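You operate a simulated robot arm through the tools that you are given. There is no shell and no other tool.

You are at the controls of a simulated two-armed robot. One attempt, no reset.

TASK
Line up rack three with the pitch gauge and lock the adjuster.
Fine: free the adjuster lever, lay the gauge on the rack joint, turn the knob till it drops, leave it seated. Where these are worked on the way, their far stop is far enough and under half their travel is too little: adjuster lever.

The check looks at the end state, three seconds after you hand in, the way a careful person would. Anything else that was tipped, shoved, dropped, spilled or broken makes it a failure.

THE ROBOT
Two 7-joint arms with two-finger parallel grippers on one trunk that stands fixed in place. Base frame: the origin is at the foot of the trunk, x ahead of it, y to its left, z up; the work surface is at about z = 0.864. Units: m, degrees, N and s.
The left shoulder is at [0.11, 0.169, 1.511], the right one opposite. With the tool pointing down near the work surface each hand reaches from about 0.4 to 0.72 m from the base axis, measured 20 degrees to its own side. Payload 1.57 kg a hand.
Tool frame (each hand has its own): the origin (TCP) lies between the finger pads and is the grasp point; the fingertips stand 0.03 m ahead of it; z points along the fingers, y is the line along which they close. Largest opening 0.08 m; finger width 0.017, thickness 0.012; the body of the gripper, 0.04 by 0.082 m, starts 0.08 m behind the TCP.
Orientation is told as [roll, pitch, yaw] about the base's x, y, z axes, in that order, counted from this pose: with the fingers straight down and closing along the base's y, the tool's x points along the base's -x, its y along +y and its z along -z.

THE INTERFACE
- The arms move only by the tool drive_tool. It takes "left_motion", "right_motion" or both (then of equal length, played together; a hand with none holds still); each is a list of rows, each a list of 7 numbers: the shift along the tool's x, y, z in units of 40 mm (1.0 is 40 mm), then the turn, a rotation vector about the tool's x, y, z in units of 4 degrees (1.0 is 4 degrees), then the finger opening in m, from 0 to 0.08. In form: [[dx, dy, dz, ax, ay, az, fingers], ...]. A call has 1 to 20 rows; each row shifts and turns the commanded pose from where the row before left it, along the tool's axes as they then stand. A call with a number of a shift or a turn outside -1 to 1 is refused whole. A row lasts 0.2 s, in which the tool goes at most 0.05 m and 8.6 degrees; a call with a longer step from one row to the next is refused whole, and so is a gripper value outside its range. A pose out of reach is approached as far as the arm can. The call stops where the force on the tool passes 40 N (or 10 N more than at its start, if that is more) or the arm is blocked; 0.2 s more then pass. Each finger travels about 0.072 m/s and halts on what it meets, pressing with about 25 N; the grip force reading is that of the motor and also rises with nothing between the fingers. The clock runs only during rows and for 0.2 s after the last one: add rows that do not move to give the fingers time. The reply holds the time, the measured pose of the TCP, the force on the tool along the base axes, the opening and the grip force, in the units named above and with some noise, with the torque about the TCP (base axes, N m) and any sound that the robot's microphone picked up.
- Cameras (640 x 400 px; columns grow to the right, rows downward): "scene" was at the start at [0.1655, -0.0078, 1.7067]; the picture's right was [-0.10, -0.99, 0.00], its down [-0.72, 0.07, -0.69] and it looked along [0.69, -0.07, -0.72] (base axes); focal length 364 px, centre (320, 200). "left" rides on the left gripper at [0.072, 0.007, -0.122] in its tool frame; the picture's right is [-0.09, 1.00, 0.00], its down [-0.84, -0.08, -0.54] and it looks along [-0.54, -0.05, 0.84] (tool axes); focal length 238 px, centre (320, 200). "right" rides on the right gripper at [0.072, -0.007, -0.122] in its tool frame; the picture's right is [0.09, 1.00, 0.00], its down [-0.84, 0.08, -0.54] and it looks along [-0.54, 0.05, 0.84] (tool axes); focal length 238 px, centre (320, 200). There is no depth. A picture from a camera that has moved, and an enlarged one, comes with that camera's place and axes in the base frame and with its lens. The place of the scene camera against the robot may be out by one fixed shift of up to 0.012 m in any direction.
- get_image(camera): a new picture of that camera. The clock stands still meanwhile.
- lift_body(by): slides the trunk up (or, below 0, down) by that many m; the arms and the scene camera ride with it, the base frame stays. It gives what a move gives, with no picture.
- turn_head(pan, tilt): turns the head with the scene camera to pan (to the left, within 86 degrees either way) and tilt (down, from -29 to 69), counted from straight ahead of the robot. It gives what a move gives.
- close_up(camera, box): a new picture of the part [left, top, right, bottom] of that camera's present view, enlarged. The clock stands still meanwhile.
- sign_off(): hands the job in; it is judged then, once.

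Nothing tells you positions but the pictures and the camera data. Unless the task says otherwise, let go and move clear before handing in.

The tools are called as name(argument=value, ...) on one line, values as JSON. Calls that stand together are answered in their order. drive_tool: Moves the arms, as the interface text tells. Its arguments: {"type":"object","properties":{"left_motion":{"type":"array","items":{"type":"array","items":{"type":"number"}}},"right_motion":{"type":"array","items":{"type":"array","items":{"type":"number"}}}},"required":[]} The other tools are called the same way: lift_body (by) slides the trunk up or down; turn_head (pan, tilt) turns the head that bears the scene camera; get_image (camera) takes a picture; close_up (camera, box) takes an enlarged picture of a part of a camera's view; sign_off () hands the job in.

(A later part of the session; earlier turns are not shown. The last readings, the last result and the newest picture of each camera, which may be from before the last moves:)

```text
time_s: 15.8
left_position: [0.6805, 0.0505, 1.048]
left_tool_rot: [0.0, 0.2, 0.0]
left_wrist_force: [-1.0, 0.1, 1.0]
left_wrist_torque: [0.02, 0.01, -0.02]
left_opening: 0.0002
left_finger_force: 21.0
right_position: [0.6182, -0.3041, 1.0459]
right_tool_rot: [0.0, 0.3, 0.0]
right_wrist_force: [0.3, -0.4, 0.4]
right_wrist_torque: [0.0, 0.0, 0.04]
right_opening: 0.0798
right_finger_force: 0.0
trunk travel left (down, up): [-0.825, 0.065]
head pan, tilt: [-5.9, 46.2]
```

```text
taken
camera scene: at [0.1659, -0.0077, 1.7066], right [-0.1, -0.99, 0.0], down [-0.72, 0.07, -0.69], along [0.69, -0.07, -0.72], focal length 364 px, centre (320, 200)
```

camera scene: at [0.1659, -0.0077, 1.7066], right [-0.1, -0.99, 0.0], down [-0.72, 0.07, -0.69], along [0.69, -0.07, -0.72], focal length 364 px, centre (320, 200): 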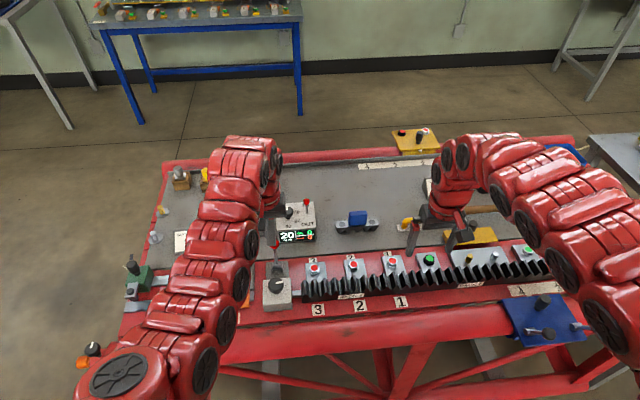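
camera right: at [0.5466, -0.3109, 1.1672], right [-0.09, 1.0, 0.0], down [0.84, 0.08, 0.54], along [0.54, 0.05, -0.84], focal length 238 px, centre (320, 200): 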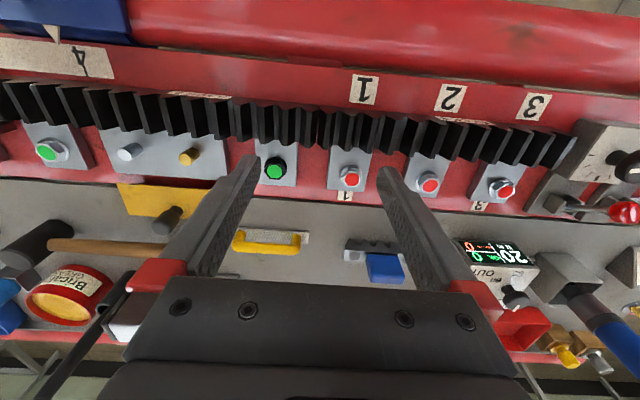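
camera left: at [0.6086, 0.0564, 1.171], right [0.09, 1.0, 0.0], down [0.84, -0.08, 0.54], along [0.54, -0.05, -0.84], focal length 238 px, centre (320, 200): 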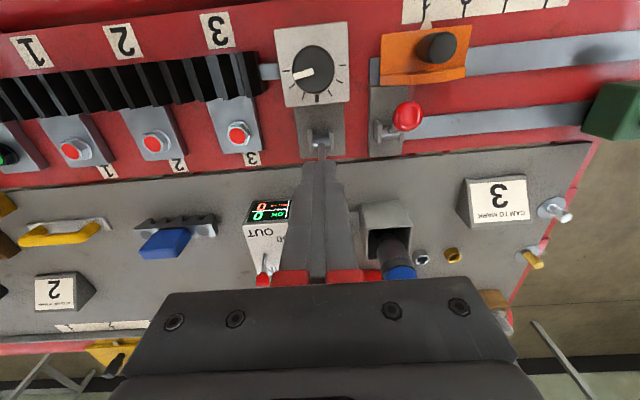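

Lever freed. The gauge is out of tool-down reach from this trunk height, so I'll raise both hands and then lower the trunk.

drive_tool(left_motion=[[-0.04, 0.5, -0.83, 0, 0, 0, 0.04], [-0.04, 0.5, -0.83, 0, 0, 0, 0.04], [-0.04, 0.5, -0.83, 0, 0, 0, 0.04], [-0.04, 0.5, -0.83, 0, 0, 0, 0.04], [-0.04, 0.5, -0.83, 0, 0, 0, 0.04], [-0.04, 0.5, -0.83, 0, 0, 0, 0.04]], right_motion=[[-0.34, 0.5, -0.85, 0, 0, 0, 0.07], [-0.34, 0.5, -0.85, 0, 0, 0, 0.07], [-0.34, 0.5, -0.85, 0, 0, 0, 0.07], [-0.34, 0.5, -0.85, 0, 0, 0, 0.07], [-0.34, 0.5, -0.85, 0, 0, 0, 0.07], [-0.34, 0.5, -0.85, 0, 0, 0, 0.07]])

get_image(camera="scene")

```text
time_s: 17.2
left_position: [0.6906, 0.1709, 1.2459]
left_tool_rot: [-0.1, 0.1, 0.0]
left_wrist_force: [1.0, 0.0, 0.2]
left_wrist_torque: [-0.03, -0.03, -0.01]
left_opening: 0.04
left_finger_force: 0.0
right_position: [0.7014, -0.1836, 1.2515]
right_tool_rot: [-0.1, 0.0, -0.1]
right_wrist_force: [0.2, 0.2, 0.3]
right_wrist_torque: [-0.03, 0.0, 0.0]
right_opening: 0.07
right_finger_force: 0.1
trunk travel left (down, up): [-0.825, 0.065]
head pan, tilt: [-5.9, 46.2]
```

```text
taken
camera scene: at [0.1654, -0.0055, 1.7067], right [-0.1, -0.99, 0.0], down [-0.72, 0.07, -0.69], along [0.69, -0.07, -0.72], focal length 364 px, centre (320, 200)
```

scene: 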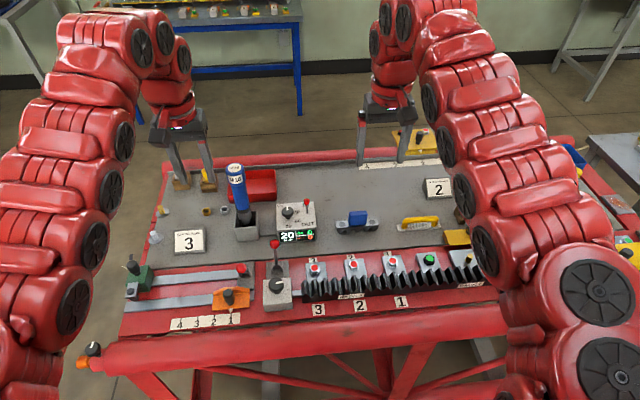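

The lever visibly stands flipped back. I'll lower the trunk 0.1 m at a time.

lift_body(by=-0.1)

get_image(camera="scene")

```text
time_s: 18.5
left_position: [0.6903, 0.1697, 1.1463]
left_tool_rot: [0.1, 0.0, 0.1]
left_wrist_force: [0.0, -0.7, -1.2]
left_wrist_torque: [-0.01, 0.02, 0.0]
left_opening: 0.0401
left_finger_force: 0.1
right_position: [0.7004, -0.184, 1.1519]
right_tool_rot: [0.0, 0.1, 0.0]
right_wrist_force: [0.3, -0.2, -0.8]
right_wrist_torque: [0.0, 0.0, -0.01]
right_opening: 0.0703
right_finger_force: 0.1
trunk travel left (down, up): [-0.725, 0.165]
head pan, tilt: [-5.9, 46.2]
```

```text
taken
camera scene: at [0.1651, -0.008, 1.6068], right [-0.1, -0.99, 0.0], down [-0.72, 0.07, -0.69], along [0.69, -0.07, -0.72], focal length 364 px, centre (320, 200)
```

scene: 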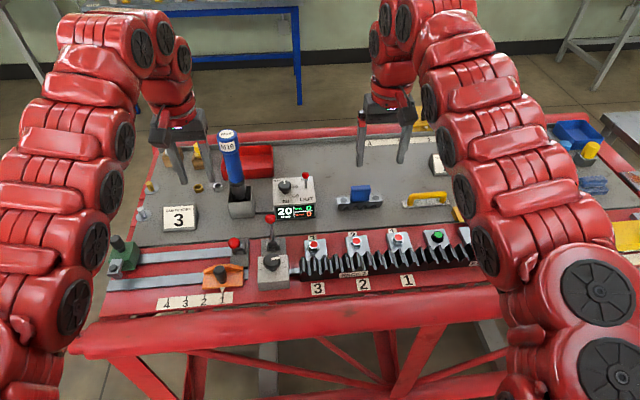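

Clear so far; I'll lower another 0.1 m.

lift_body(by=-0.1)

get_image(camera="scene")

get_image(camera="right")

get_image(camera="left")

```text
time_s: 19.9
left_position: [0.6912, 0.1714, 1.0466]
left_tool_rot: [0.0, 0.1, -0.1]
left_wrist_force: [-0.5, -0.1, -0.2]
left_wrist_torque: [-0.02, 0.02, 0.01]
left_opening: 0.04
left_finger_force: 0.1
right_position: [0.7011, -0.184, 1.0525]
right_tool_rot: [-0.1, 0.1, 0.0]
right_wrist_force: [-0.3, 0.8, 0.1]
right_wrist_torque: [-0.01, -0.02, 0.01]
right_opening: 0.0702
right_finger_force: 0.1
trunk travel left (down, up): [-0.625, 0.265]
head pan, tilt: [-5.9, 46.2]
```

```text
taken
camera scene: at [0.1651, -0.0078, 1.5068], right [-0.1, -0.99, 0.0], down [-0.72, 0.07, -0.69], along [0.69, -0.07, -0.72], focal length 364 px, centre (320, 200)
```

scene: 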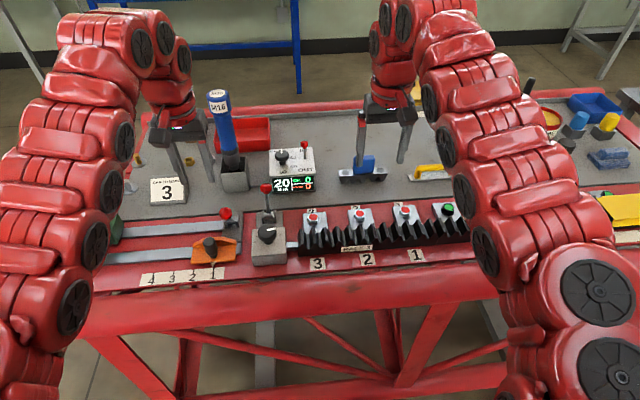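

```text
taken
camera right: at [0.629, -0.1903, 1.1732], right [-0.09, 1.0, 0.0], down [0.84, 0.08, 0.54], along [0.54, 0.05, -0.84], focal length 238 px, centre (320, 200)
```

right: 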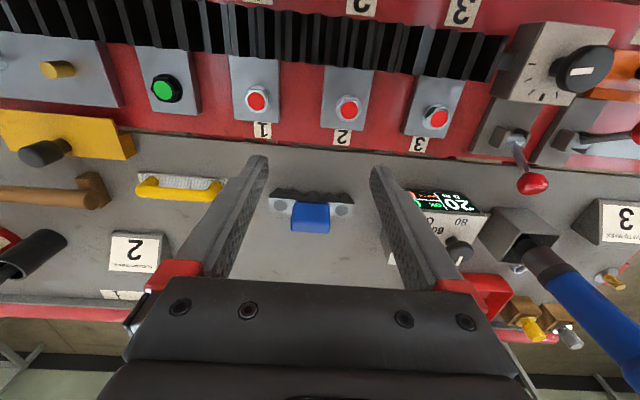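

```text
taken
camera left: at [0.6189, 0.1766, 1.1692], right [0.09, 1.0, 0.0], down [0.84, -0.08, 0.54], along [0.54, -0.05, -0.84], focal length 238 px, centre (320, 200)
```

left: 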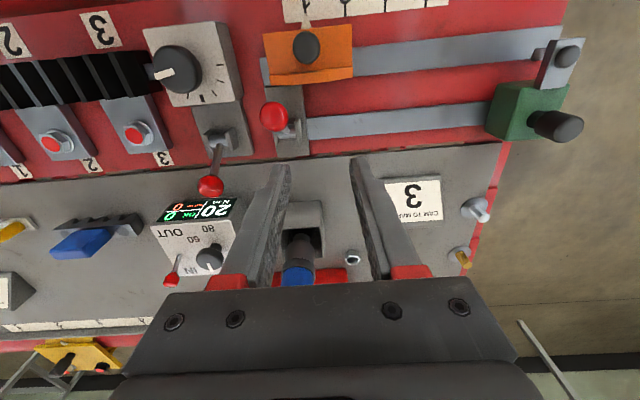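

I'll zoom on the gauge from here to refine its position before the approach.

close_up(camera="right", box=[250, 170, 370, 245])

close_up(camera="scene", box=[320, 130, 420, 200])

close_up(camera="left", box=[30, 200, 160, 280])

```text
5.33 times, centred on (310, 208) of right
camera zoom: at [0.629, -0.1903, 1.1732], right [-0.09, 1.0, 0.0], down [0.84, 0.08, 0.54], along [0.54, 0.05, -0.84], focal length 1271 px, centre (373, 160)
```

zoom: 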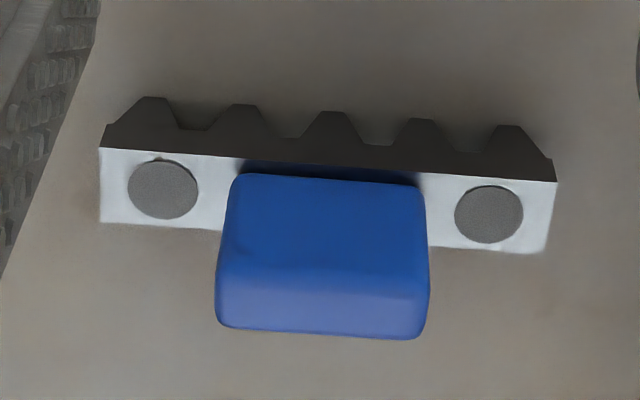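

```text
5.71 times, centred on (370, 165) of scene
camera zoom: at [0.1651, -0.0078, 1.5068], right [-0.1, -0.99, 0.0], down [-0.72, 0.07, -0.69], along [0.69, -0.07, -0.72], focal length 2080 px, centre (34, 400)
```

zoom: 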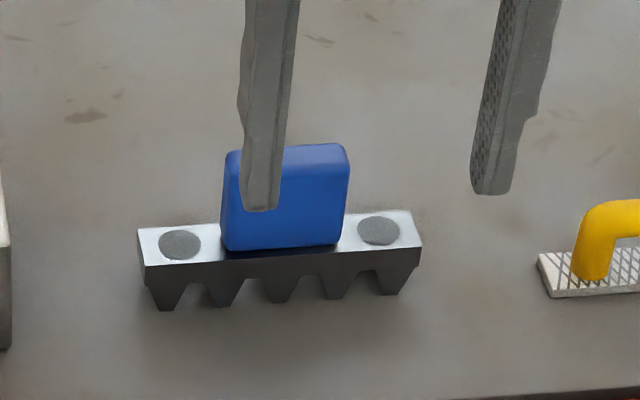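

```text
4.92 times, centred on (95, 240) of left
camera zoom: at [0.6189, 0.1766, 1.1692], right [0.09, 1.0, 0.0], down [0.84, -0.08, 0.54], along [0.54, -0.05, -0.84], focal length 1173 px, centre (1428, 3)
```

zoom: 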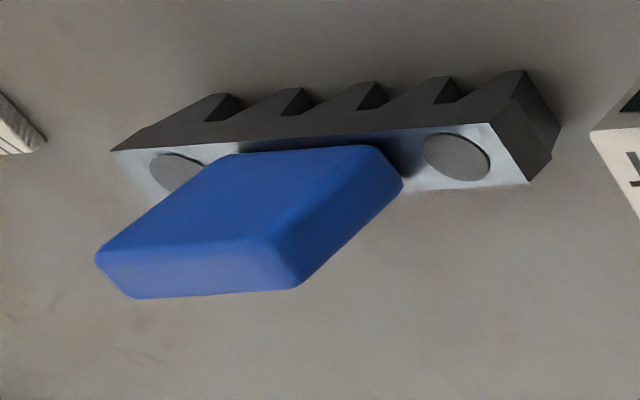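

The gauge centre is about (0.823, -0.185), with the bar top at z≈0.894 and a handle 48 mm wide along y. I'll tilt the right hand forward 20° and move above it.

drive_tool(right_motion=[[0, 0, 0, 0, -1, 0, 0.07], [0, 0, 0, 0, -1, 0, 0.07], [0, 0, 0, 0, -1, 0, 0.07], [0, 0, 0, 0, -1, 0, 0.07], [0, 0, 0, 0, -1, 0, 0.07], [-0.586, 0, 0.546, 0, 0, 0, 0.07], [-0.586, 0, 0.546, 0, 0, 0, 0.07], [-0.586, 0, 0.546, 0, 0, 0, 0.07], [-0.586, 0, 0.546, 0, 0, 0, 0.07], [0, 0, 0, 0, 0, 0, 0.07]])

get_image(camera="right")

get_image(camera="scene")

```text
time_s: 22.1
left_position: [0.6906, 0.1703, 1.047]
left_tool_rot: [0.2, 0.0, 0.0]
left_wrist_force: [-0.3, -0.6, -0.2]
left_wrist_torque: [0.06, 0.02, 0.0]
left_opening: 0.0398
left_finger_force: 0.0
right_position: [0.8138, -0.1815, 1.009]
right_tool_rot: [0.1, -20.0, -0.1]
right_wrist_force: [0.8, -0.2, 0.6]
right_wrist_torque: [0.08, -0.03, 0.01]
right_opening: 0.0702
right_finger_force: 0.1
right hand out of reach, approached as far as the arm can: row 5, 9
trunk travel left (down, up): [-0.625, 0.265]
head pan, tilt: [-5.9, 46.2]
```

```text
taken
camera right: at [0.7031, -0.1881, 1.0981], right [-0.09, 1.0, -0.03], down [0.6, 0.08, 0.8], along [0.8, 0.05, -0.6], focal length 238 px, centre (320, 200)
```

right: 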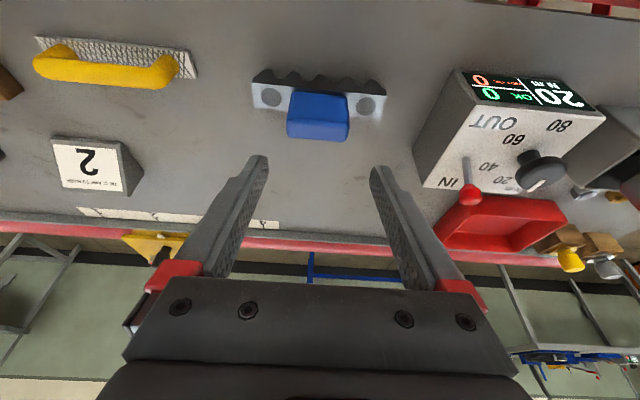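

```text
taken
camera scene: at [0.1646, -0.0094, 1.5068], right [-0.1, -0.99, 0.0], down [-0.72, 0.08, -0.69], along [0.69, -0.07, -0.72], focal length 364 px, centre (320, 200)
```

scene: 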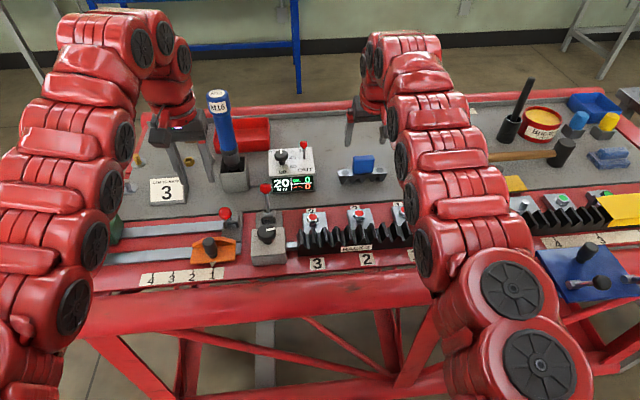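

The hand is nearly above the gauge, only millimetres short of reach. I'll tilt 8° more for reach and descend to just above handle height.

drive_tool(right_motion=[[0, 0, 0, 0, -1, 0, 0.07], [0, 0, 0, 0, -1, 0, 0.07], [0.246, -0.041, 0.5625, 0, 0, 0, 0.07], [0.246, -0.041, 0.5625, 0, 0, 0, 0.07], [0, 0, 0, 0, 0, 0, 0.07]])

get_image(camera="right")

close_up(camera="scene", box=[310, 100, 430, 200])

```text
time_s: 23.3
left_position: [0.6914, 0.1702, 1.0473]
left_tool_rot: [0.1, -0.1, 0.0]
left_wrist_force: [0.4, 0.3, -0.3]
left_wrist_torque: [0.01, 0.03, 0.01]
left_opening: 0.0401
left_finger_force: 0.1
right_position: [0.8153, -0.1834, 0.9583]
right_tool_rot: [0.0, -28.0, 0.0]
right_wrist_force: [0.8, 0.3, 0.4]
right_wrist_torque: [0.02, -0.05, 0.03]
right_opening: 0.0698
right_finger_force: 0.1
trunk travel left (down, up): [-0.625, 0.265]
head pan, tilt: [-5.9, 46.2]
```

```text
taken
camera right: at [0.6952, -0.1899, 1.0318], right [-0.08, 1.0, -0.04], down [0.48, 0.08, 0.87], along [0.87, 0.05, -0.49], focal length 238 px, centre (320, 200)
```

right: 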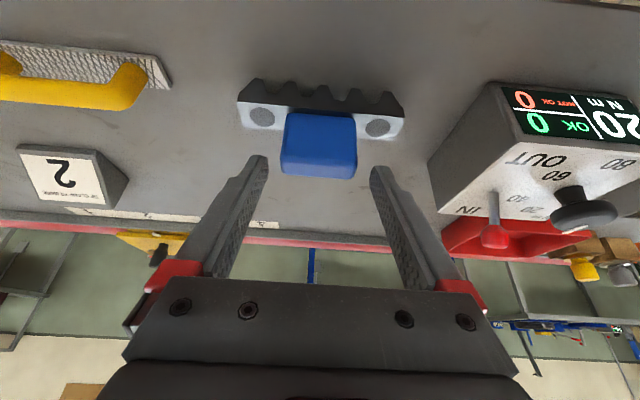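

```text
4.00 times, centred on (370, 150) of scene
camera zoom: at [0.1651, -0.0076, 1.5067], right [-0.1, -0.99, 0.0], down [-0.72, 0.07, -0.69], along [0.69, -0.07, -0.72], focal length 1456 px, centre (120, 400)
```

zoom: 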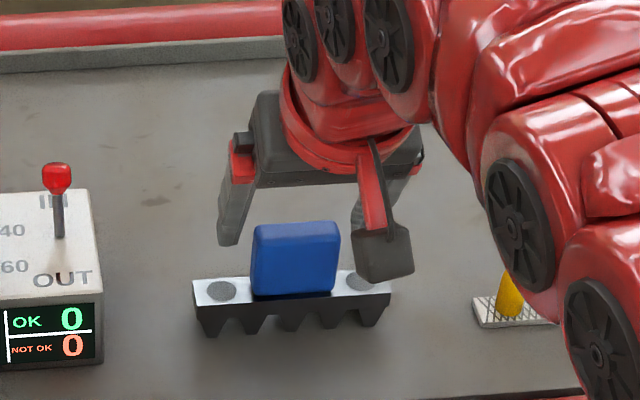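

The fingers straddle the handle and are centred. I'll lower the last 28 mm and close on the handle.

drive_tool(right_motion=[[0.142, -0.018, 0.32, 0, 0, 0, 0.07], [0.142, -0.018, 0.32, 0, 0, 0, 0.07], [0, 0, 0, 0, 0, 0, 0.07]])

get_image(camera="right")

close_up(camera="left", box=[0, 180, 160, 300])

```text
time_s: 24.1
left_position: [0.6908, 0.1699, 1.0465]
left_tool_rot: [-0.1, 0.0, -0.1]
left_wrist_force: [-0.9, 0.2, 0.2]
left_wrist_torque: [0.01, -0.03, 0.01]
left_opening: 0.04
left_finger_force: 0.1
right_position: [0.8182, -0.1849, 0.9299]
right_tool_rot: [-0.1, -27.9, 0.0]
right_wrist_force: [0.1, -0.2, -0.1]
right_wrist_torque: [-0.01, 0.0, -0.02]
right_opening: 0.0702
right_finger_force: 0.0
trunk travel left (down, up): [-0.625, 0.265]
head pan, tilt: [-5.9, 46.2]
```

```text
taken
camera right: at [0.6975, -0.1915, 1.0041], right [-0.08, 1.0, -0.04], down [0.48, 0.08, 0.87], along [0.87, 0.05, -0.49], focal length 238 px, centre (320, 200)
```

right: 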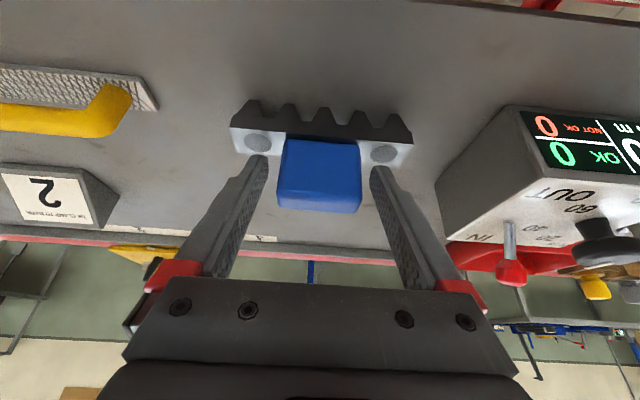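

```text
3.33 times, centred on (80, 240) of left
camera zoom: at [0.619, 0.1766, 1.1691], right [0.09, 1.0, 0.0], down [0.84, -0.08, 0.54], along [0.54, -0.05, -0.84], focal length 794 px, centre (1120, 67)
```

zoom: 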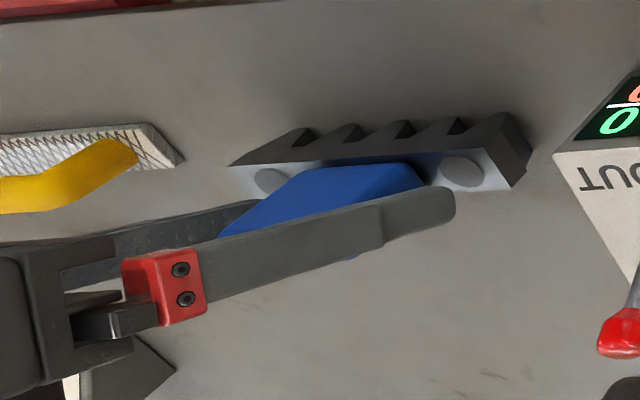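

The fingers are beside the handle and above the bar. I'll close and check the grip.

drive_tool(right_motion=[[0, 0, 0, 0, 0, 0, 0.056], [0, 0, 0, 0, 0, 0, 0.045], [0, 0, 0, 0, 0, 0, 0.035], [0, 0, 0, 0, 0, 0, 0.035]])

get_image(camera="right")

```text
time_s: 25.1
left_position: [0.6906, 0.1708, 1.0453]
left_tool_rot: [-0.1, 0.1, 0.0]
left_wrist_force: [-0.4, -0.7, -0.3]
left_wrist_torque: [0.03, 0.02, 0.02]
left_opening: 0.0402
left_finger_force: 0.2
right_position: [0.8189, -0.1847, 0.9302]
right_tool_rot: [0.0, -27.9, 0.0]
right_wrist_force: [0.2, 0.0, 0.2]
right_wrist_torque: [0.0, 0.01, 0.05]
right_opening: 0.052
right_finger_force: 24.7
trunk travel left (down, up): [-0.625, 0.265]
head pan, tilt: [-5.9, 46.2]
```

```text
taken
camera right: at [0.6976, -0.1915, 1.0038], right [-0.08, 1.0, -0.04], down [0.48, 0.08, 0.87], along [0.87, 0.05, -0.49], focal length 238 px, centre (320, 200)
```

right: 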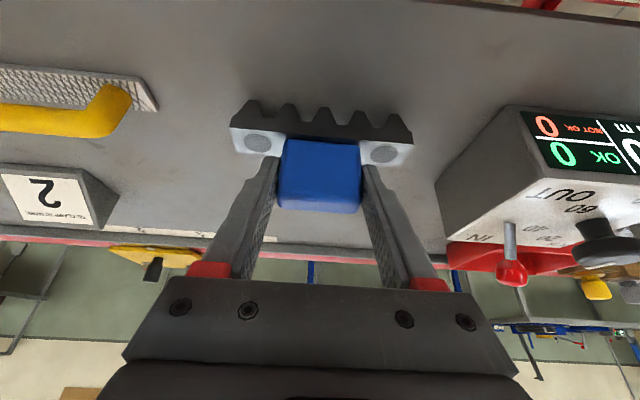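

Gripped at 52 mm. I'll lift straight up.

drive_tool(right_motion=[[-0.147, 0, -0.276, 0, 0, 0, 0.035], [-0.293, 0, -0.552, 0, 0, 0, 0.035], [-0.293, 0, -0.552, 0, 0, 0, 0.035], [-0.293, 0, -0.552, 0, 0, 0, 0.035], [0, 0, 0, 0, 0, 0, 0.035]])

get_image(camera="right")

get_image(camera="scene")

```text
time_s: 26.3
left_position: [0.6919, 0.1696, 1.0457]
left_tool_rot: [0.0, 0.1, 0.0]
left_wrist_force: [0.7, 0.6, -0.2]
left_wrist_torque: [0.04, 0.03, 0.02]
left_opening: 0.0399
left_finger_force: 0.0
right_position: [0.818, -0.1851, 1.0178]
right_tool_rot: [0.0, -28.0, 0.1]
right_wrist_force: [0.1, -0.5, -4.3]
right_wrist_torque: [-0.01, 0.05, 0.06]
right_opening: 0.0518
right_finger_force: 25.0
trunk travel left (down, up): [-0.625, 0.265]
head pan, tilt: [-5.9, 46.2]
```

```text
taken
camera right: at [0.6968, -0.1918, 1.0913], right [-0.08, 1.0, -0.04], down [0.49, 0.08, 0.87], along [0.87, 0.05, -0.49], focal length 238 px, centre (320, 200)
```

right: 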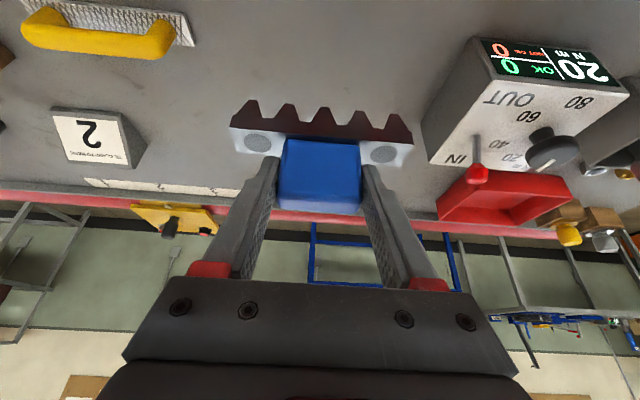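

```text
taken
camera scene: at [0.1666, -0.008, 1.5065], right [-0.1, -0.99, 0.0], down [-0.72, 0.07, -0.69], along [0.69, -0.07, -0.72], focal length 364 px, centre (320, 200)
```

scene: 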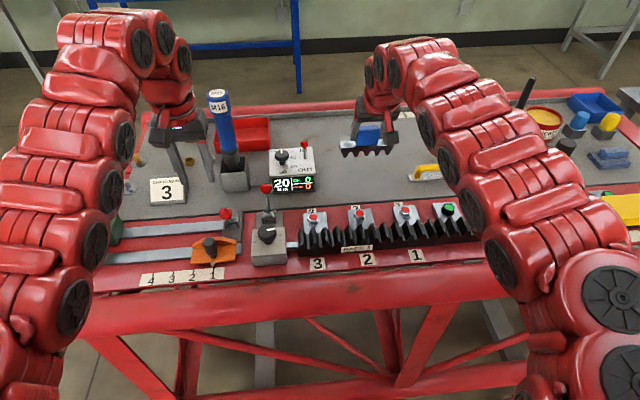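

The gauge is held securely, weighs about 4.3 N and hangs level. I'll raise the trunk back so that the joint at x≈0.62 is within comfortable reach.

lift_body(by=0.2)

get_image(camera="right")

```text
time_s: 28.4
left_position: [0.6906, 0.1703, 1.2455]
left_tool_rot: [0.0, 0.1, 0.0]
left_wrist_force: [-0.6, -0.4, -0.5]
left_wrist_torque: [-0.02, -0.01, 0.01]
left_opening: 0.04
left_finger_force: 0.0
right_position: [0.8173, -0.185, 1.2173]
right_tool_rot: [0.1, -27.9, 0.0]
right_wrist_force: [-0.8, 0.5, -4.3]
right_wrist_torque: [-0.05, 0.03, 0.01]
right_opening: 0.0517
right_finger_force: 24.7
trunk travel left (down, up): [-0.825, 0.065]
head pan, tilt: [-5.9, 46.2]
```

```text
taken
camera right: at [0.6969, -0.1917, 1.2914], right [-0.08, 1.0, -0.04], down [0.49, 0.08, 0.87], along [0.87, 0.05, -0.49], focal length 238 px, centre (320, 200)
```

right: 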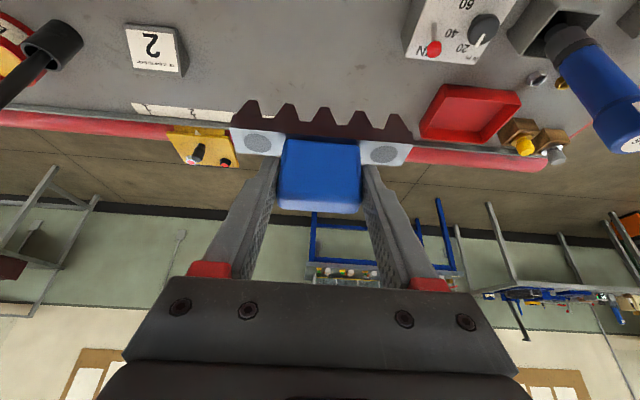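

Next I'll carry the gauge toward the joint, staying high.

drive_tool(right_motion=[[0.38, -0.21, 0.116, 0, 0, 0, 0.035], [0.758, -0.427, 0.232, 0, 0, 0, 0.035], [0.758, -0.427, 0.232, 0, 0, 0, 0.035], [0.758, -0.427, 0.232, 0, 0, 0, 0.035], [0.758, -0.427, 0.232, 0, 0, 0, 0.035], [0.758, -0.427, 0.232, 0, 0, 0, 0.035], [0.758, -0.427, 0.232, 0, 0, 0, 0.035], [0.38, -0.21, 0.116, 0, 0, 0, 0.035], [0, 0, 0, 0, 0, 0, 0.035]])

get_image(camera="right")

get_image(camera="scene")

```text
time_s: 30.4
left_position: [0.6917, 0.1715, 1.2456]
left_tool_rot: [0.0, 0.1, 0.0]
left_wrist_force: [0.5, 0.1, 0.9]
left_wrist_torque: [-0.02, 0.04, -0.02]
left_opening: 0.0399
left_finger_force: 0.1
right_position: [0.7359, -0.3235, 1.0926]
right_tool_rot: [0.1, -27.8, 0.0]
right_wrist_force: [0.1, 0.8, -3.8]
right_wrist_torque: [0.01, -0.03, -0.02]
right_opening: 0.0519
right_finger_force: 24.9
right hand out of reach, approached as far as the arm can: row 3, 4, 5, 6, 7, 8
trunk travel left (down, up): [-0.825, 0.065]
head pan, tilt: [-5.9, 46.2]
```

```text
taken
camera right: at [0.6162, -0.3304, 1.166], right [-0.08, 1.0, -0.04], down [0.49, 0.08, 0.87], along [0.87, 0.05, -0.49], focal length 238 px, centre (320, 200)
```

right: 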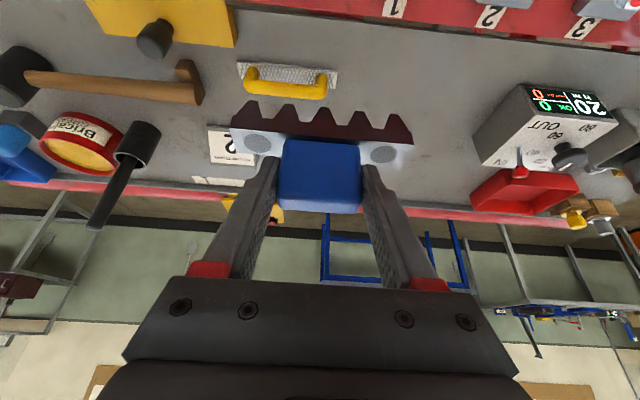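

```text
taken
camera scene: at [0.1662, -0.0072, 1.7066], right [-0.1, -0.99, 0.0], down [-0.72, 0.07, -0.69], along [0.69, -0.07, -0.72], focal length 364 px, centre (320, 200)
```

scene: 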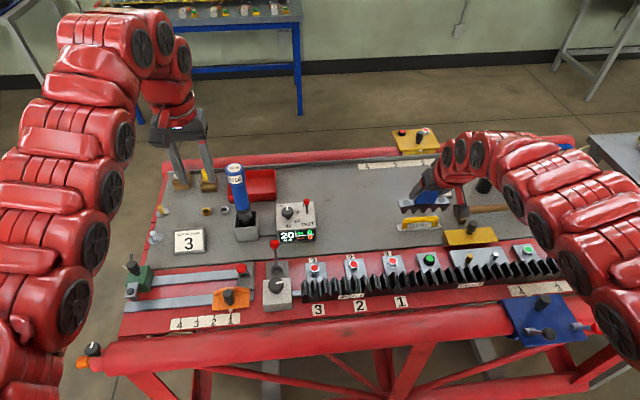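

With this much tilt the arm reaches its inner limit at x≈0.74, so the joint is out of reach with this grip. I'll set the gauge back down on the grey plate, re-grip it with the tool nearly vertical and then carry it. First I'm returning above a free spot on the plate.

drive_tool(right_motion=[[-0.2, 0.2, -0.3, 0, 0, 0, 0.035], [-0.45, 0.565, -0.295, 0, 0, 0, 0.035], [-0.45, 0.565, -0.295, 0, 0, 0, 0.035], [-0.45, 0.565, -0.295, 0, 0, 0, 0.035], [-0.45, 0.565, -0.295, 0, 0, 0, 0.035], [-0.45, 0.565, -0.295, 0, 0, 0, 0.035], [-0.445, 0.365, 0.0, 0, 0, 0, 0.035], [0, 0, 0, 0, 0, 0, 0.035]])

```text
time_s: 32.2
left_position: [0.6912, 0.1699, 1.2466]
left_tool_rot: [-0.1, 0.1, -0.1]
left_wrist_force: [-0.7, 0.1, 0.2]
left_wrist_torque: [0.01, -0.02, -0.02]
left_opening: 0.0397
left_finger_force: 0.0
right_position: [0.8099, -0.1895, 1.2078]
right_tool_rot: [0.0, -27.9, 0.0]
right_wrist_force: [0.5, 0.2, -3.7]
right_wrist_torque: [-0.03, 0.04, 0.02]
right_opening: 0.0518
right_finger_force: 24.6
right hand out of reach, approached as far as the arm can: row 1
trunk travel left (down, up): [-0.825, 0.065]
head pan, tilt: [-5.9, 46.2]
```

I'll lower the trunk 0.22 m with the gauge over free plate space.

lift_body(by=-0.22)

get_image(camera="right")

get_image(camera="left")

get_image(camera="scene")

```text
time_s: 34.6
left_position: [0.6911, 0.1712, 1.0256]
left_tool_rot: [0.1, 0.0, 0.1]
left_wrist_force: [-0.4, 1.1, 0.9]
left_wrist_torque: [0.02, 0.0, -0.03]
left_opening: 0.0401
left_finger_force: 0.0
right_position: [0.8097, -0.188, 0.9881]
right_tool_rot: [0.0, -28.0, -0.1]
right_wrist_force: [0.1, -0.8, -4.1]
right_wrist_torque: [0.0, 0.05, 0.01]
right_opening: 0.052
right_finger_force: 24.9
trunk travel left (down, up): [-0.605, 0.285]
head pan, tilt: [-5.9, 46.2]
```

```text
taken
camera right: at [0.6892, -0.1952, 1.0614], right [-0.08, 1.0, -0.04], down [0.48, 0.08, 0.87], along [0.87, 0.05, -0.49], focal length 238 px, centre (320, 200)
```

right: 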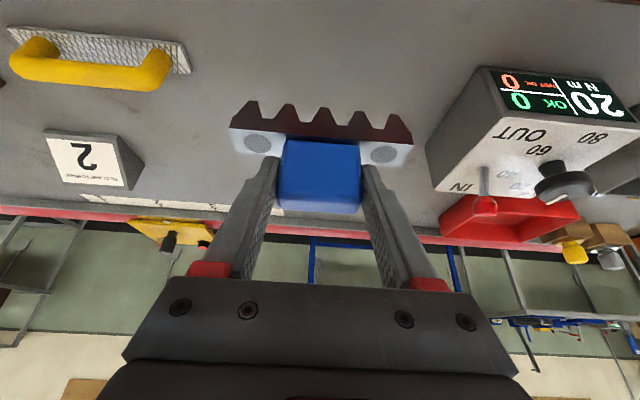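

```text
taken
camera left: at [0.6195, 0.1764, 1.1489], right [0.09, 1.0, 0.0], down [0.84, -0.08, 0.54], along [0.54, -0.05, -0.84], focal length 238 px, centre (320, 200)
```

left: 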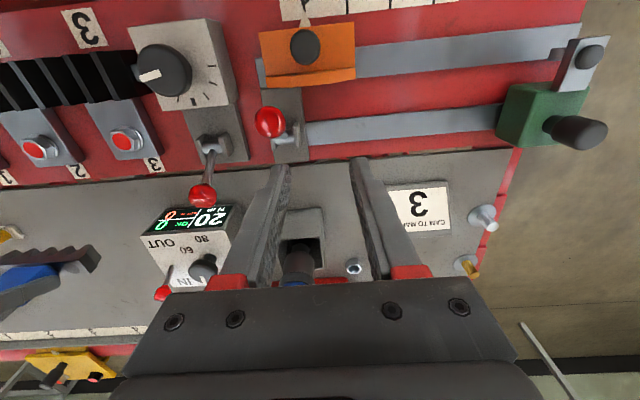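

```text
taken
camera scene: at [0.1659, -0.0079, 1.4867], right [-0.1, -0.99, 0.0], down [-0.72, 0.07, -0.69], along [0.69, -0.07, -0.72], focal length 364 px, centre (320, 200)
```

scene: 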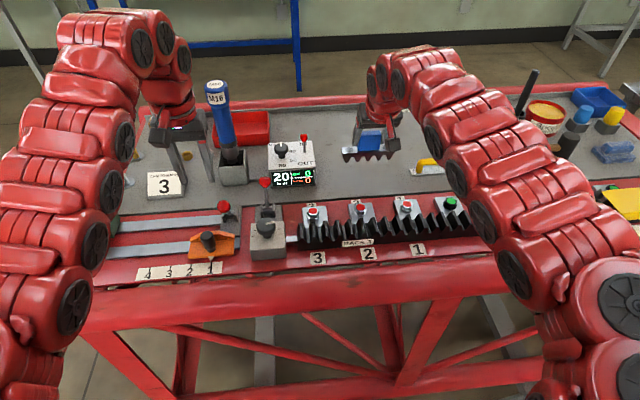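

Descending toward the plate, stopping just above contact.

drive_tool(right_motion=[[0.3, 0, 0.2365, 0, 0, 0, 0.035], [0.3, 0, 0.2365, 0, 0, 0, 0.035], [0.3, 0, 0.2365, 0, 0, 0, 0.035], [0.3, 0, 0.2365, 0, 0, 0, 0.035], [0, 0, 0, 0, 0, 0, 0.035]])

```text
time_s: 35.8
left_position: [0.6898, 0.1703, 1.026]
left_tool_rot: [0.0, 0.1, 0.1]
left_wrist_force: [0.7, -0.6, 0.4]
left_wrist_torque: [-0.01, -0.03, 0.02]
left_opening: 0.0403
left_finger_force: 0.1
right_position: [0.786, -0.1898, 0.9316]
right_tool_rot: [0.1, -28.1, 0.0]
right_wrist_force: [0.1, 0.8, -5.0]
right_wrist_torque: [0.02, 0.05, -0.01]
right_opening: 0.0518
right_finger_force: 25.6
trunk travel left (down, up): [-0.605, 0.285]
head pan, tilt: [-5.9, 46.2]
```

drive_tool(right_motion=[[0.02, 0, 0.037, 0, 0, 0, 0.035], [0.02, 0, 0.037, 0, 0, 0, 0.035], [0, 0, 0, 0, 0, 0, 0.035]])

close_up(camera="left", box=[0, 210, 160, 310])

```text
time_s: 36.6
left_position: [0.6895, 0.1696, 1.0264]
left_tool_rot: [0.0, -0.2, 0.0]
left_wrist_force: [0.1, 0.0, -0.6]
left_wrist_torque: [0.01, 0.01, -0.03]
left_opening: 0.0398
left_finger_force: 0.0
right_position: [0.7854, -0.1901, 0.9298]
right_tool_rot: [-0.1, -28.3, 0.0]
right_wrist_force: [3.3, -3.6, 8.7]
right_wrist_torque: [0.22, -0.18, -0.1]
right_opening: 0.0519
right_finger_force: 24.6
trunk travel left (down, up): [-0.605, 0.285]
head pan, tilt: [-5.9, 46.2]
```

```text
4.00 times, centred on (80, 260) of left
camera zoom: at [0.6186, 0.1763, 1.1496], right [0.09, 1.0, 0.0], down [0.84, -0.08, 0.54], along [0.54, -0.05, -0.84], focal length 953 px, centre (1280, -40)
```

zoom: 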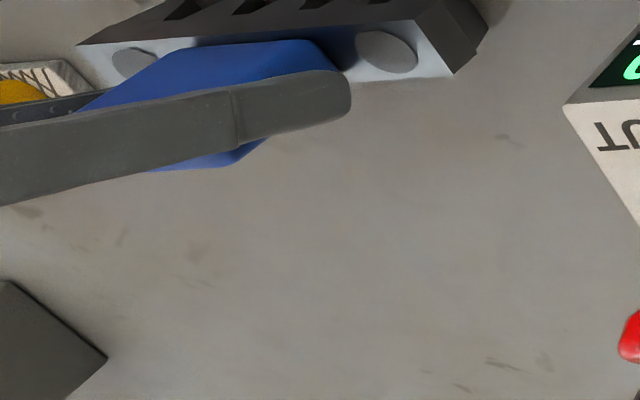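

The gauge is resting on the plate. I'll open the fingers and straighten the tool to about 8° around the handle.

drive_tool(right_motion=[[0, 0, 0, 0, 0, 0, 0.06], [0, 0, 0, 0, 0, 0, 0.07], [0, 0, -0.03, 0, 0, 0, 0.07], [0, 0, 0, 0, 1, 0, 0.07], [0, 0, 0, 0, 1, 0, 0.07], [0, 0, 0, 0, 1, 0, 0.07], [0, 0, 0, 0, 1, 0, 0.07], [0, 0, 0, 0, 1, 0, 0.07], [-0.08, 0, 0, 0, 0, 0, 0.07], [0, 0, 0, 0, 0, 0, 0.07]])

get_image(camera="right")

```text
time_s: 38.8
left_position: [0.6913, 0.1702, 1.0263]
left_tool_rot: [0.1, 0.0, 0.0]
left_wrist_force: [0.6, 0.4, -0.3]
left_wrist_torque: [0.02, 0.02, 0.0]
left_opening: 0.0399
left_finger_force: 0.1
right_position: [0.7784, -0.1891, 0.9301]
right_tool_rot: [0.0, -12.0, -0.1]
right_wrist_force: [0.3, -0.6, 0.3]
right_wrist_torque: [-0.02, -0.03, -0.03]
right_opening: 0.07
right_finger_force: 0.1
right hand out of reach, approached as far as the arm can: row 7, 8
trunk travel left (down, up): [-0.605, 0.285]
head pan, tilt: [-5.9, 46.2]
```

```text
taken
camera right: at [0.6821, -0.1957, 1.0334], right [-0.09, 1.0, -0.02], down [0.71, 0.08, 0.7], along [0.7, 0.05, -0.71], focal length 238 px, centre (320, 200)
```

right: 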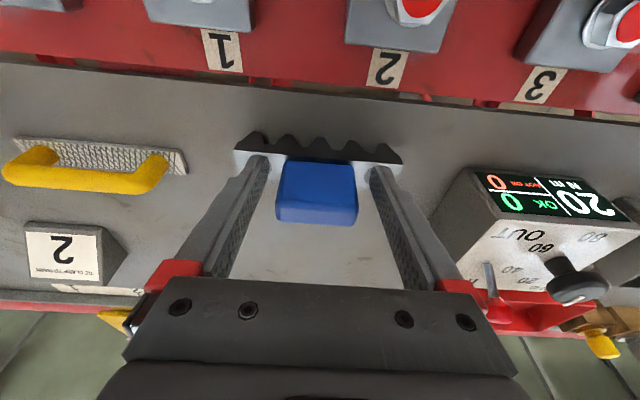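

The tool is at 12° tilt and about 8 mm short of the handle centre because of outer reach. I'll lift both hands 70 mm and drop the trunk the same amount, which brings the arm level and adds reach.

drive_tool(left_motion=[[0, 0, -0.5, 0, 0, 0, 0.04], [0, 0, -0.5, 0, 0, 0, 0.04], [0, 0, -0.5, 0, 0, 0, 0.04], [0, 0, -0.5, 0, 0, 0, 0.04], [0, 0, 0, 0, 0, 0, 0.04]], right_motion=[[-0.104, 0, -0.489, 0, 0, 0, 0.07], [-0.104, 0, -0.489, 0, 0, 0, 0.07], [-0.104, 0, -0.489, 0, 0, 0, 0.07], [-0.104, 0, -0.489, 0, 0, 0, 0.07], [0, 0, 0, 0, 0, 0, 0.07]])

```text
time_s: 40.0
left_position: [0.7035, 0.1706, 1.0623]
left_tool_rot: [0.0, 0.0, 0.0]
left_wrist_force: [1.4, 0.2, -0.6]
left_wrist_torque: [-0.08, 0.02, 0.01]
left_opening: 0.0399
left_finger_force: 0.0
left hand out of reach, approached as far as the arm can: row 2, 3, 4
right_position: [0.777, -0.187, 1.0]
right_tool_rot: [-0.1, -12.0, 0.0]
right_wrist_force: [-0.6, 0.6, -0.1]
right_wrist_torque: [-0.03, 0.0, -0.01]
right_opening: 0.07
right_finger_force: 0.1
right hand out of reach, approached as far as the arm can: row 4
trunk travel left (down, up): [-0.605, 0.285]
head pan, tilt: [-5.9, 46.2]
```

drive_tool(left_motion=[[-0.3, 0.2, -0.3, 0, 0, 0, 0.04], [-0.3, 0.2, -0.3, 0, 0, 0, 0.04], [-0.2, 0.2, -0.3, 0, 0, 0, 0.04], [0, 0, 0, 0, 0, 0, 0.04]])

get_image(camera="left")

get_image(camera="right")

get_image(camera="scene")

```text
time_s: 41.0
left_position: [0.7084, 0.1782, 1.0649]
left_tool_rot: [0.1, 0.0, 0.0]
left_wrist_force: [-0.3, 0.4, -0.7]
left_wrist_torque: [-0.01, -0.01, 0.03]
left_opening: 0.0399
left_finger_force: 0.1
left hand out of reach, approached as far as the arm can: row 1, 2, 3
right_position: [0.7758, -0.1874, 1.0001]
right_tool_rot: [-0.2, -11.9, 0.0]
right_wrist_force: [0.0, -0.2, -0.2]
right_wrist_torque: [-0.01, -0.03, -0.04]
right_opening: 0.0701
right_finger_force: 0.0
trunk travel left (down, up): [-0.605, 0.285]
head pan, tilt: [-5.9, 46.2]
```

```text
taken
camera left: at [0.6369, 0.1844, 1.1882], right [0.09, 1.0, 0.0], down [0.84, -0.08, 0.54], along [0.54, -0.05, -0.84], focal length 238 px, centre (320, 200)
```

left: 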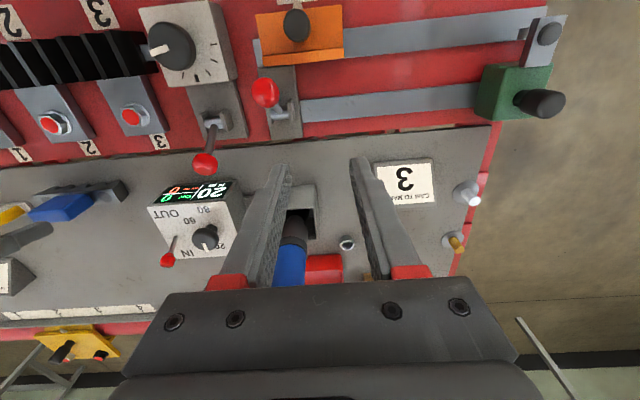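

```text
taken
camera right: at [0.6807, -0.1938, 1.1038], right [-0.09, 1.0, -0.02], down [0.71, 0.08, 0.7], along [0.7, 0.05, -0.71], focal length 238 px, centre (320, 200)
```

right: 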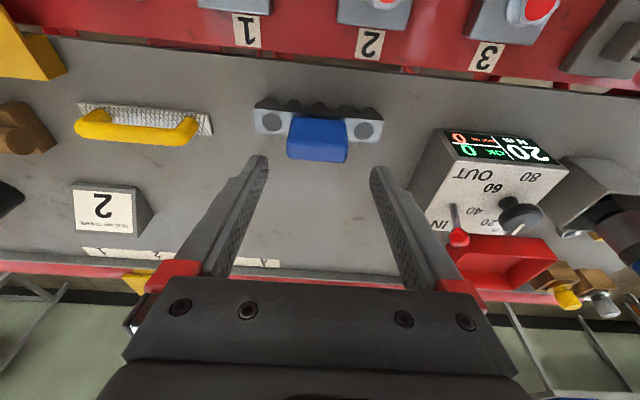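

```text
taken
camera scene: at [0.1654, -0.0069, 1.4867], right [-0.1, -0.99, 0.0], down [-0.72, 0.07, -0.69], along [0.69, -0.07, -0.72], focal length 364 px, centre (320, 200)
```

scene: 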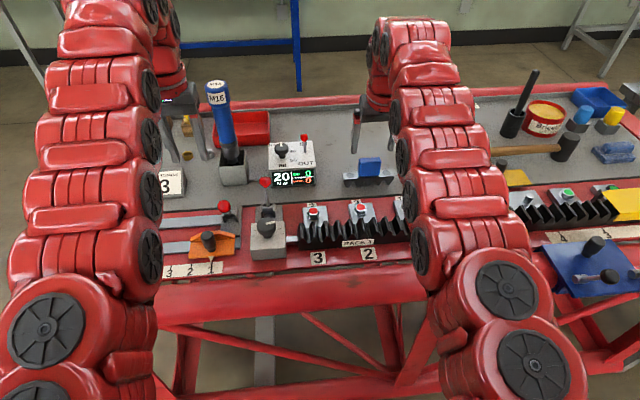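

The left hand won't go higher here, so I'll skip lowering the trunk further. Instead I'll grip the gauge at 16° tilt, set it down nearer the plate's front edge, and re-grip there almost vertically.

drive_tool(right_motion=[[0, 0, 0, 0, -1, 0, 0.07], [0.085, -0.02, 0.574, 0, 0, 0, 0.07], [0.085, -0.02, 0.574, 0, 0, 0, 0.07], [0.085, -0.02, 0.55, 0, 0, 0, 0.07], [0, 0, 0, 0, 0, 0, 0.07], [0, 0, 0, 0, 0, 0, 0.056], [0, 0, 0, 0, 0, 0, 0.045], [0, 0, 0, 0, 0, 0, 0.035], [0, 0, 0, 0, 0, 0, 0.035]])

get_image(camera="right")

```text
time_s: 43.0
left_position: [0.7087, 0.177, 1.0657]
left_tool_rot: [0.0, 0.0, 0.0]
left_wrist_force: [-0.5, -0.2, 0.0]
left_wrist_torque: [0.0, -0.03, 0.0]
left_opening: 0.0399
left_finger_force: 0.1
right_position: [0.7873, -0.1906, 0.9336]
right_tool_rot: [0.0, -16.0, 0.0]
right_wrist_force: [-0.5, -0.2, 0.3]
right_wrist_torque: [0.22, 0.0, 0.03]
right_opening: 0.0521
right_finger_force: 24.9
trunk travel left (down, up): [-0.605, 0.285]
head pan, tilt: [-5.9, 46.2]
```

```text
taken
camera right: at [0.6837, -0.1968, 1.0294], right [-0.09, 1.0, -0.03], down [0.66, 0.08, 0.75], along [0.75, 0.05, -0.66], focal length 238 px, centre (320, 200)
```

right: 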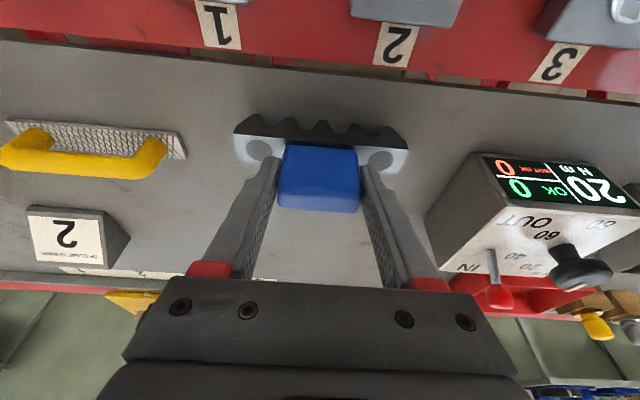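

drive_tool(right_motion=[[-0.083, 0, -0.288, 0, 0, 0, 0.035], [0.397, 0, -0.114, 0, 0, 0, 0.035], [0.397, 0, -0.114, 0, 0, 0, 0.035], [0, 0, 0, 0, 0, 0, 0.035], [0.06, 0, 0.21, 0, 0, 0, 0.035], [0.02, 0, 0.07, 0, 0, 0, 0.035], [0, 0, 0, 0, 0, 0, 0.035]])

get_image(camera="right")

```text
time_s: 44.6
left_position: [0.709, 0.1782, 1.0663]
left_tool_rot: [0.1, 0.1, 0.1]
left_wrist_force: [0.4, -0.9, 0.3]
left_wrist_torque: [-0.02, 0.02, 0.02]
left_opening: 0.0398
left_finger_force: 0.1
right_position: [0.7529, -0.19, 0.9329]
right_tool_rot: [-0.1, -16.1, 0.0]
right_wrist_force: [0.2, -0.9, 2.5]
right_wrist_torque: [0.22, 0.04, 0.02]
right_opening: 0.0518
right_finger_force: 25.1
trunk travel left (down, up): [-0.605, 0.285]
head pan, tilt: [-5.9, 46.2]
```

```text
taken
camera right: at [0.6502, -0.1975, 1.0293], right [-0.09, 1.0, -0.03], down [0.65, 0.08, 0.75], along [0.75, 0.05, -0.66], focal length 238 px, centre (320, 200)
```

right: 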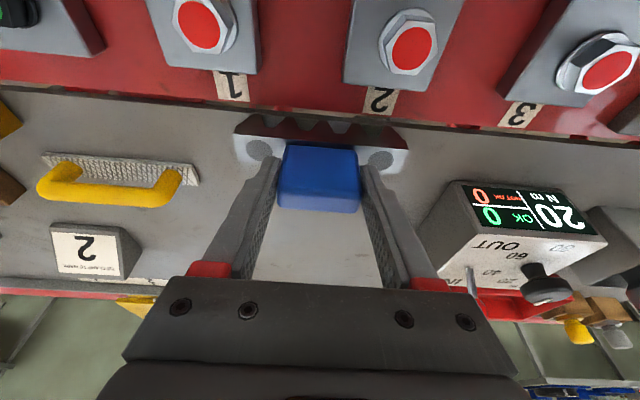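

The gauge is resting near the plate's front edge and still fully on it. I'll release, straighten the tool and re-grip.

drive_tool(right_motion=[[0, 0, 0, 0, 0, 0, 0.06], [0, 0, 0, 0, 0, 0, 0.07], [0, 0, 0, 0, 1, 0, 0.07], [0, 0, 0, 0, 1, 0, 0.07], [0, 0, 0, 0, 1, 0, 0.07], [0, 0, 0, 0, 1, 0, 0.07], [0, 0, 0, 0, 0, 0, 0.07]])

get_image(camera="right")

```text
time_s: 46.2
left_position: [0.7085, 0.1763, 1.0648]
left_tool_rot: [-0.1, 0.0, 0.0]
left_wrist_force: [0.7, -0.1, -0.4]
left_wrist_torque: [0.06, 0.03, 0.03]
left_opening: 0.0399
left_finger_force: 0.2
right_position: [0.7454, -0.1948, 0.9303]
right_tool_rot: [0.1, -3.9, 0.0]
right_wrist_force: [0.4, -0.9, 0.5]
right_wrist_torque: [0.02, 0.01, -0.01]
right_opening: 0.0703
right_finger_force: 0.0
right hand out of reach, approached as far as the arm can: row 5, 6
trunk travel left (down, up): [-0.605, 0.285]
head pan, tilt: [-5.9, 46.2]
```

```text
taken
camera right: at [0.6656, -0.2003, 1.0475], right [-0.09, 1.0, -0.01], down [0.8, 0.08, 0.6], along [0.6, 0.05, -0.8], focal length 238 px, centre (320, 200)
```

right: 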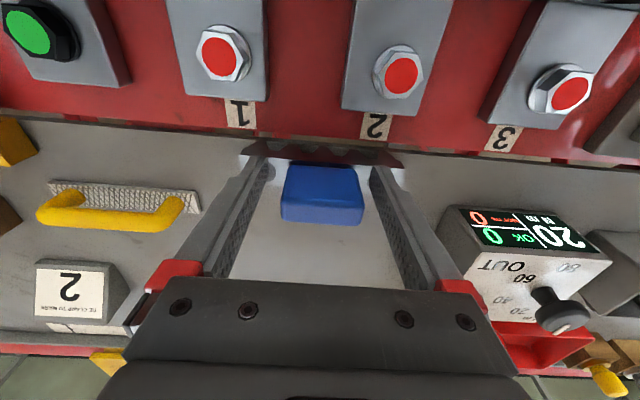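

I'll tilt back slightly to about 8° so I can centre on the handle.

drive_tool(right_motion=[[0, 0, 0, 0, -1, 0, 0.07], [-0.16, 0.12, 0.02, 0, 0, 0, 0.07], [0, 0, 0, 0, 0, 0, 0.07]])

get_image(camera="right")

```text
time_s: 47.0
left_position: [0.7081, 0.1758, 1.0672]
left_tool_rot: [0.0, 0.0, -0.1]
left_wrist_force: [0.1, -0.7, 0.2]
left_wrist_torque: [0.01, -0.01, -0.02]
left_opening: 0.0403
left_finger_force: 0.0
right_position: [0.7517, -0.1896, 0.9326]
right_tool_rot: [0.1, -8.0, -0.1]
right_wrist_force: [-1.2, -0.7, 0.2]
right_wrist_torque: [0.04, -0.02, 0.0]
right_opening: 0.0699
right_finger_force: 0.1
trunk travel left (down, up): [-0.605, 0.285]
head pan, tilt: [-5.9, 46.2]
```

```text
taken
camera right: at [0.6636, -0.196, 1.0422], right [-0.09, 1.0, -0.01], down [0.75, 0.08, 0.65], along [0.65, 0.05, -0.76], focal length 238 px, centre (320, 200)
```

right: 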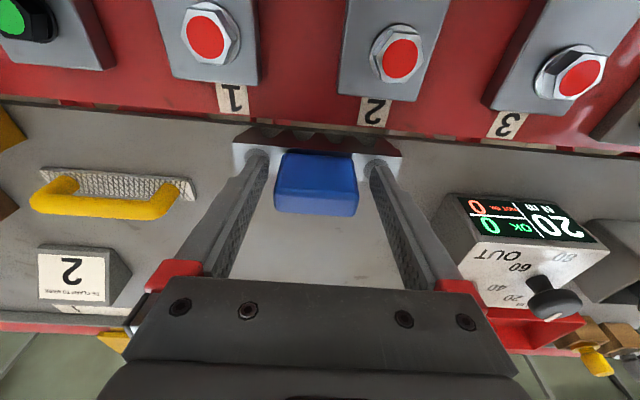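

Centred at 8° tilt. I'll grip and lift.

drive_tool(right_motion=[[0, 0, 0.04, 0, 0, 0, 0.07], [0, 0, 0, 0, 0, 0, 0.056], [0, 0, 0, 0, 0, 0, 0.045], [0, 0, 0, 0, 0, 0, 0.035], [0, 0, 0, 0, 0, 0, 0.035]])

get_image(camera="right")

```text
time_s: 48.2
left_position: [0.7079, 0.1771, 1.0671]
left_tool_rot: [0.0, 0.0, 0.1]
left_wrist_force: [-0.1, -0.5, -0.4]
left_wrist_torque: [-0.05, 0.02, -0.01]
left_opening: 0.04
left_finger_force: 0.1
right_position: [0.7525, -0.1894, 0.9311]
right_tool_rot: [0.0, -8.0, 0.0]
right_wrist_force: [-0.4, -1.9, -0.1]
right_wrist_torque: [-0.01, -0.05, -0.02]
right_opening: 0.0523
right_finger_force: 25.3
trunk travel left (down, up): [-0.605, 0.285]
head pan, tilt: [-5.9, 46.2]
```

```text
taken
camera right: at [0.6645, -0.1949, 1.0407], right [-0.09, 1.0, -0.01], down [0.75, 0.08, 0.65], along [0.65, 0.05, -0.76], focal length 238 px, centre (320, 200)
```

right: 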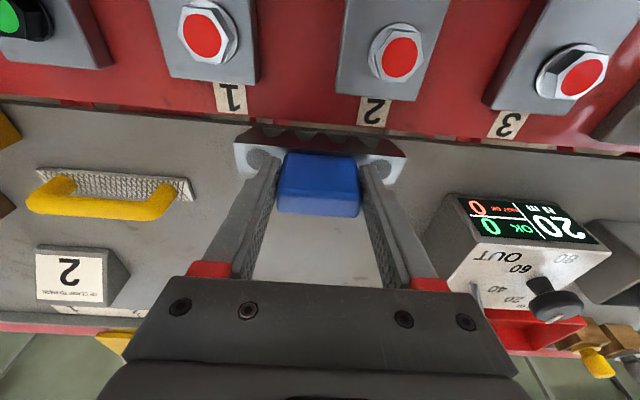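

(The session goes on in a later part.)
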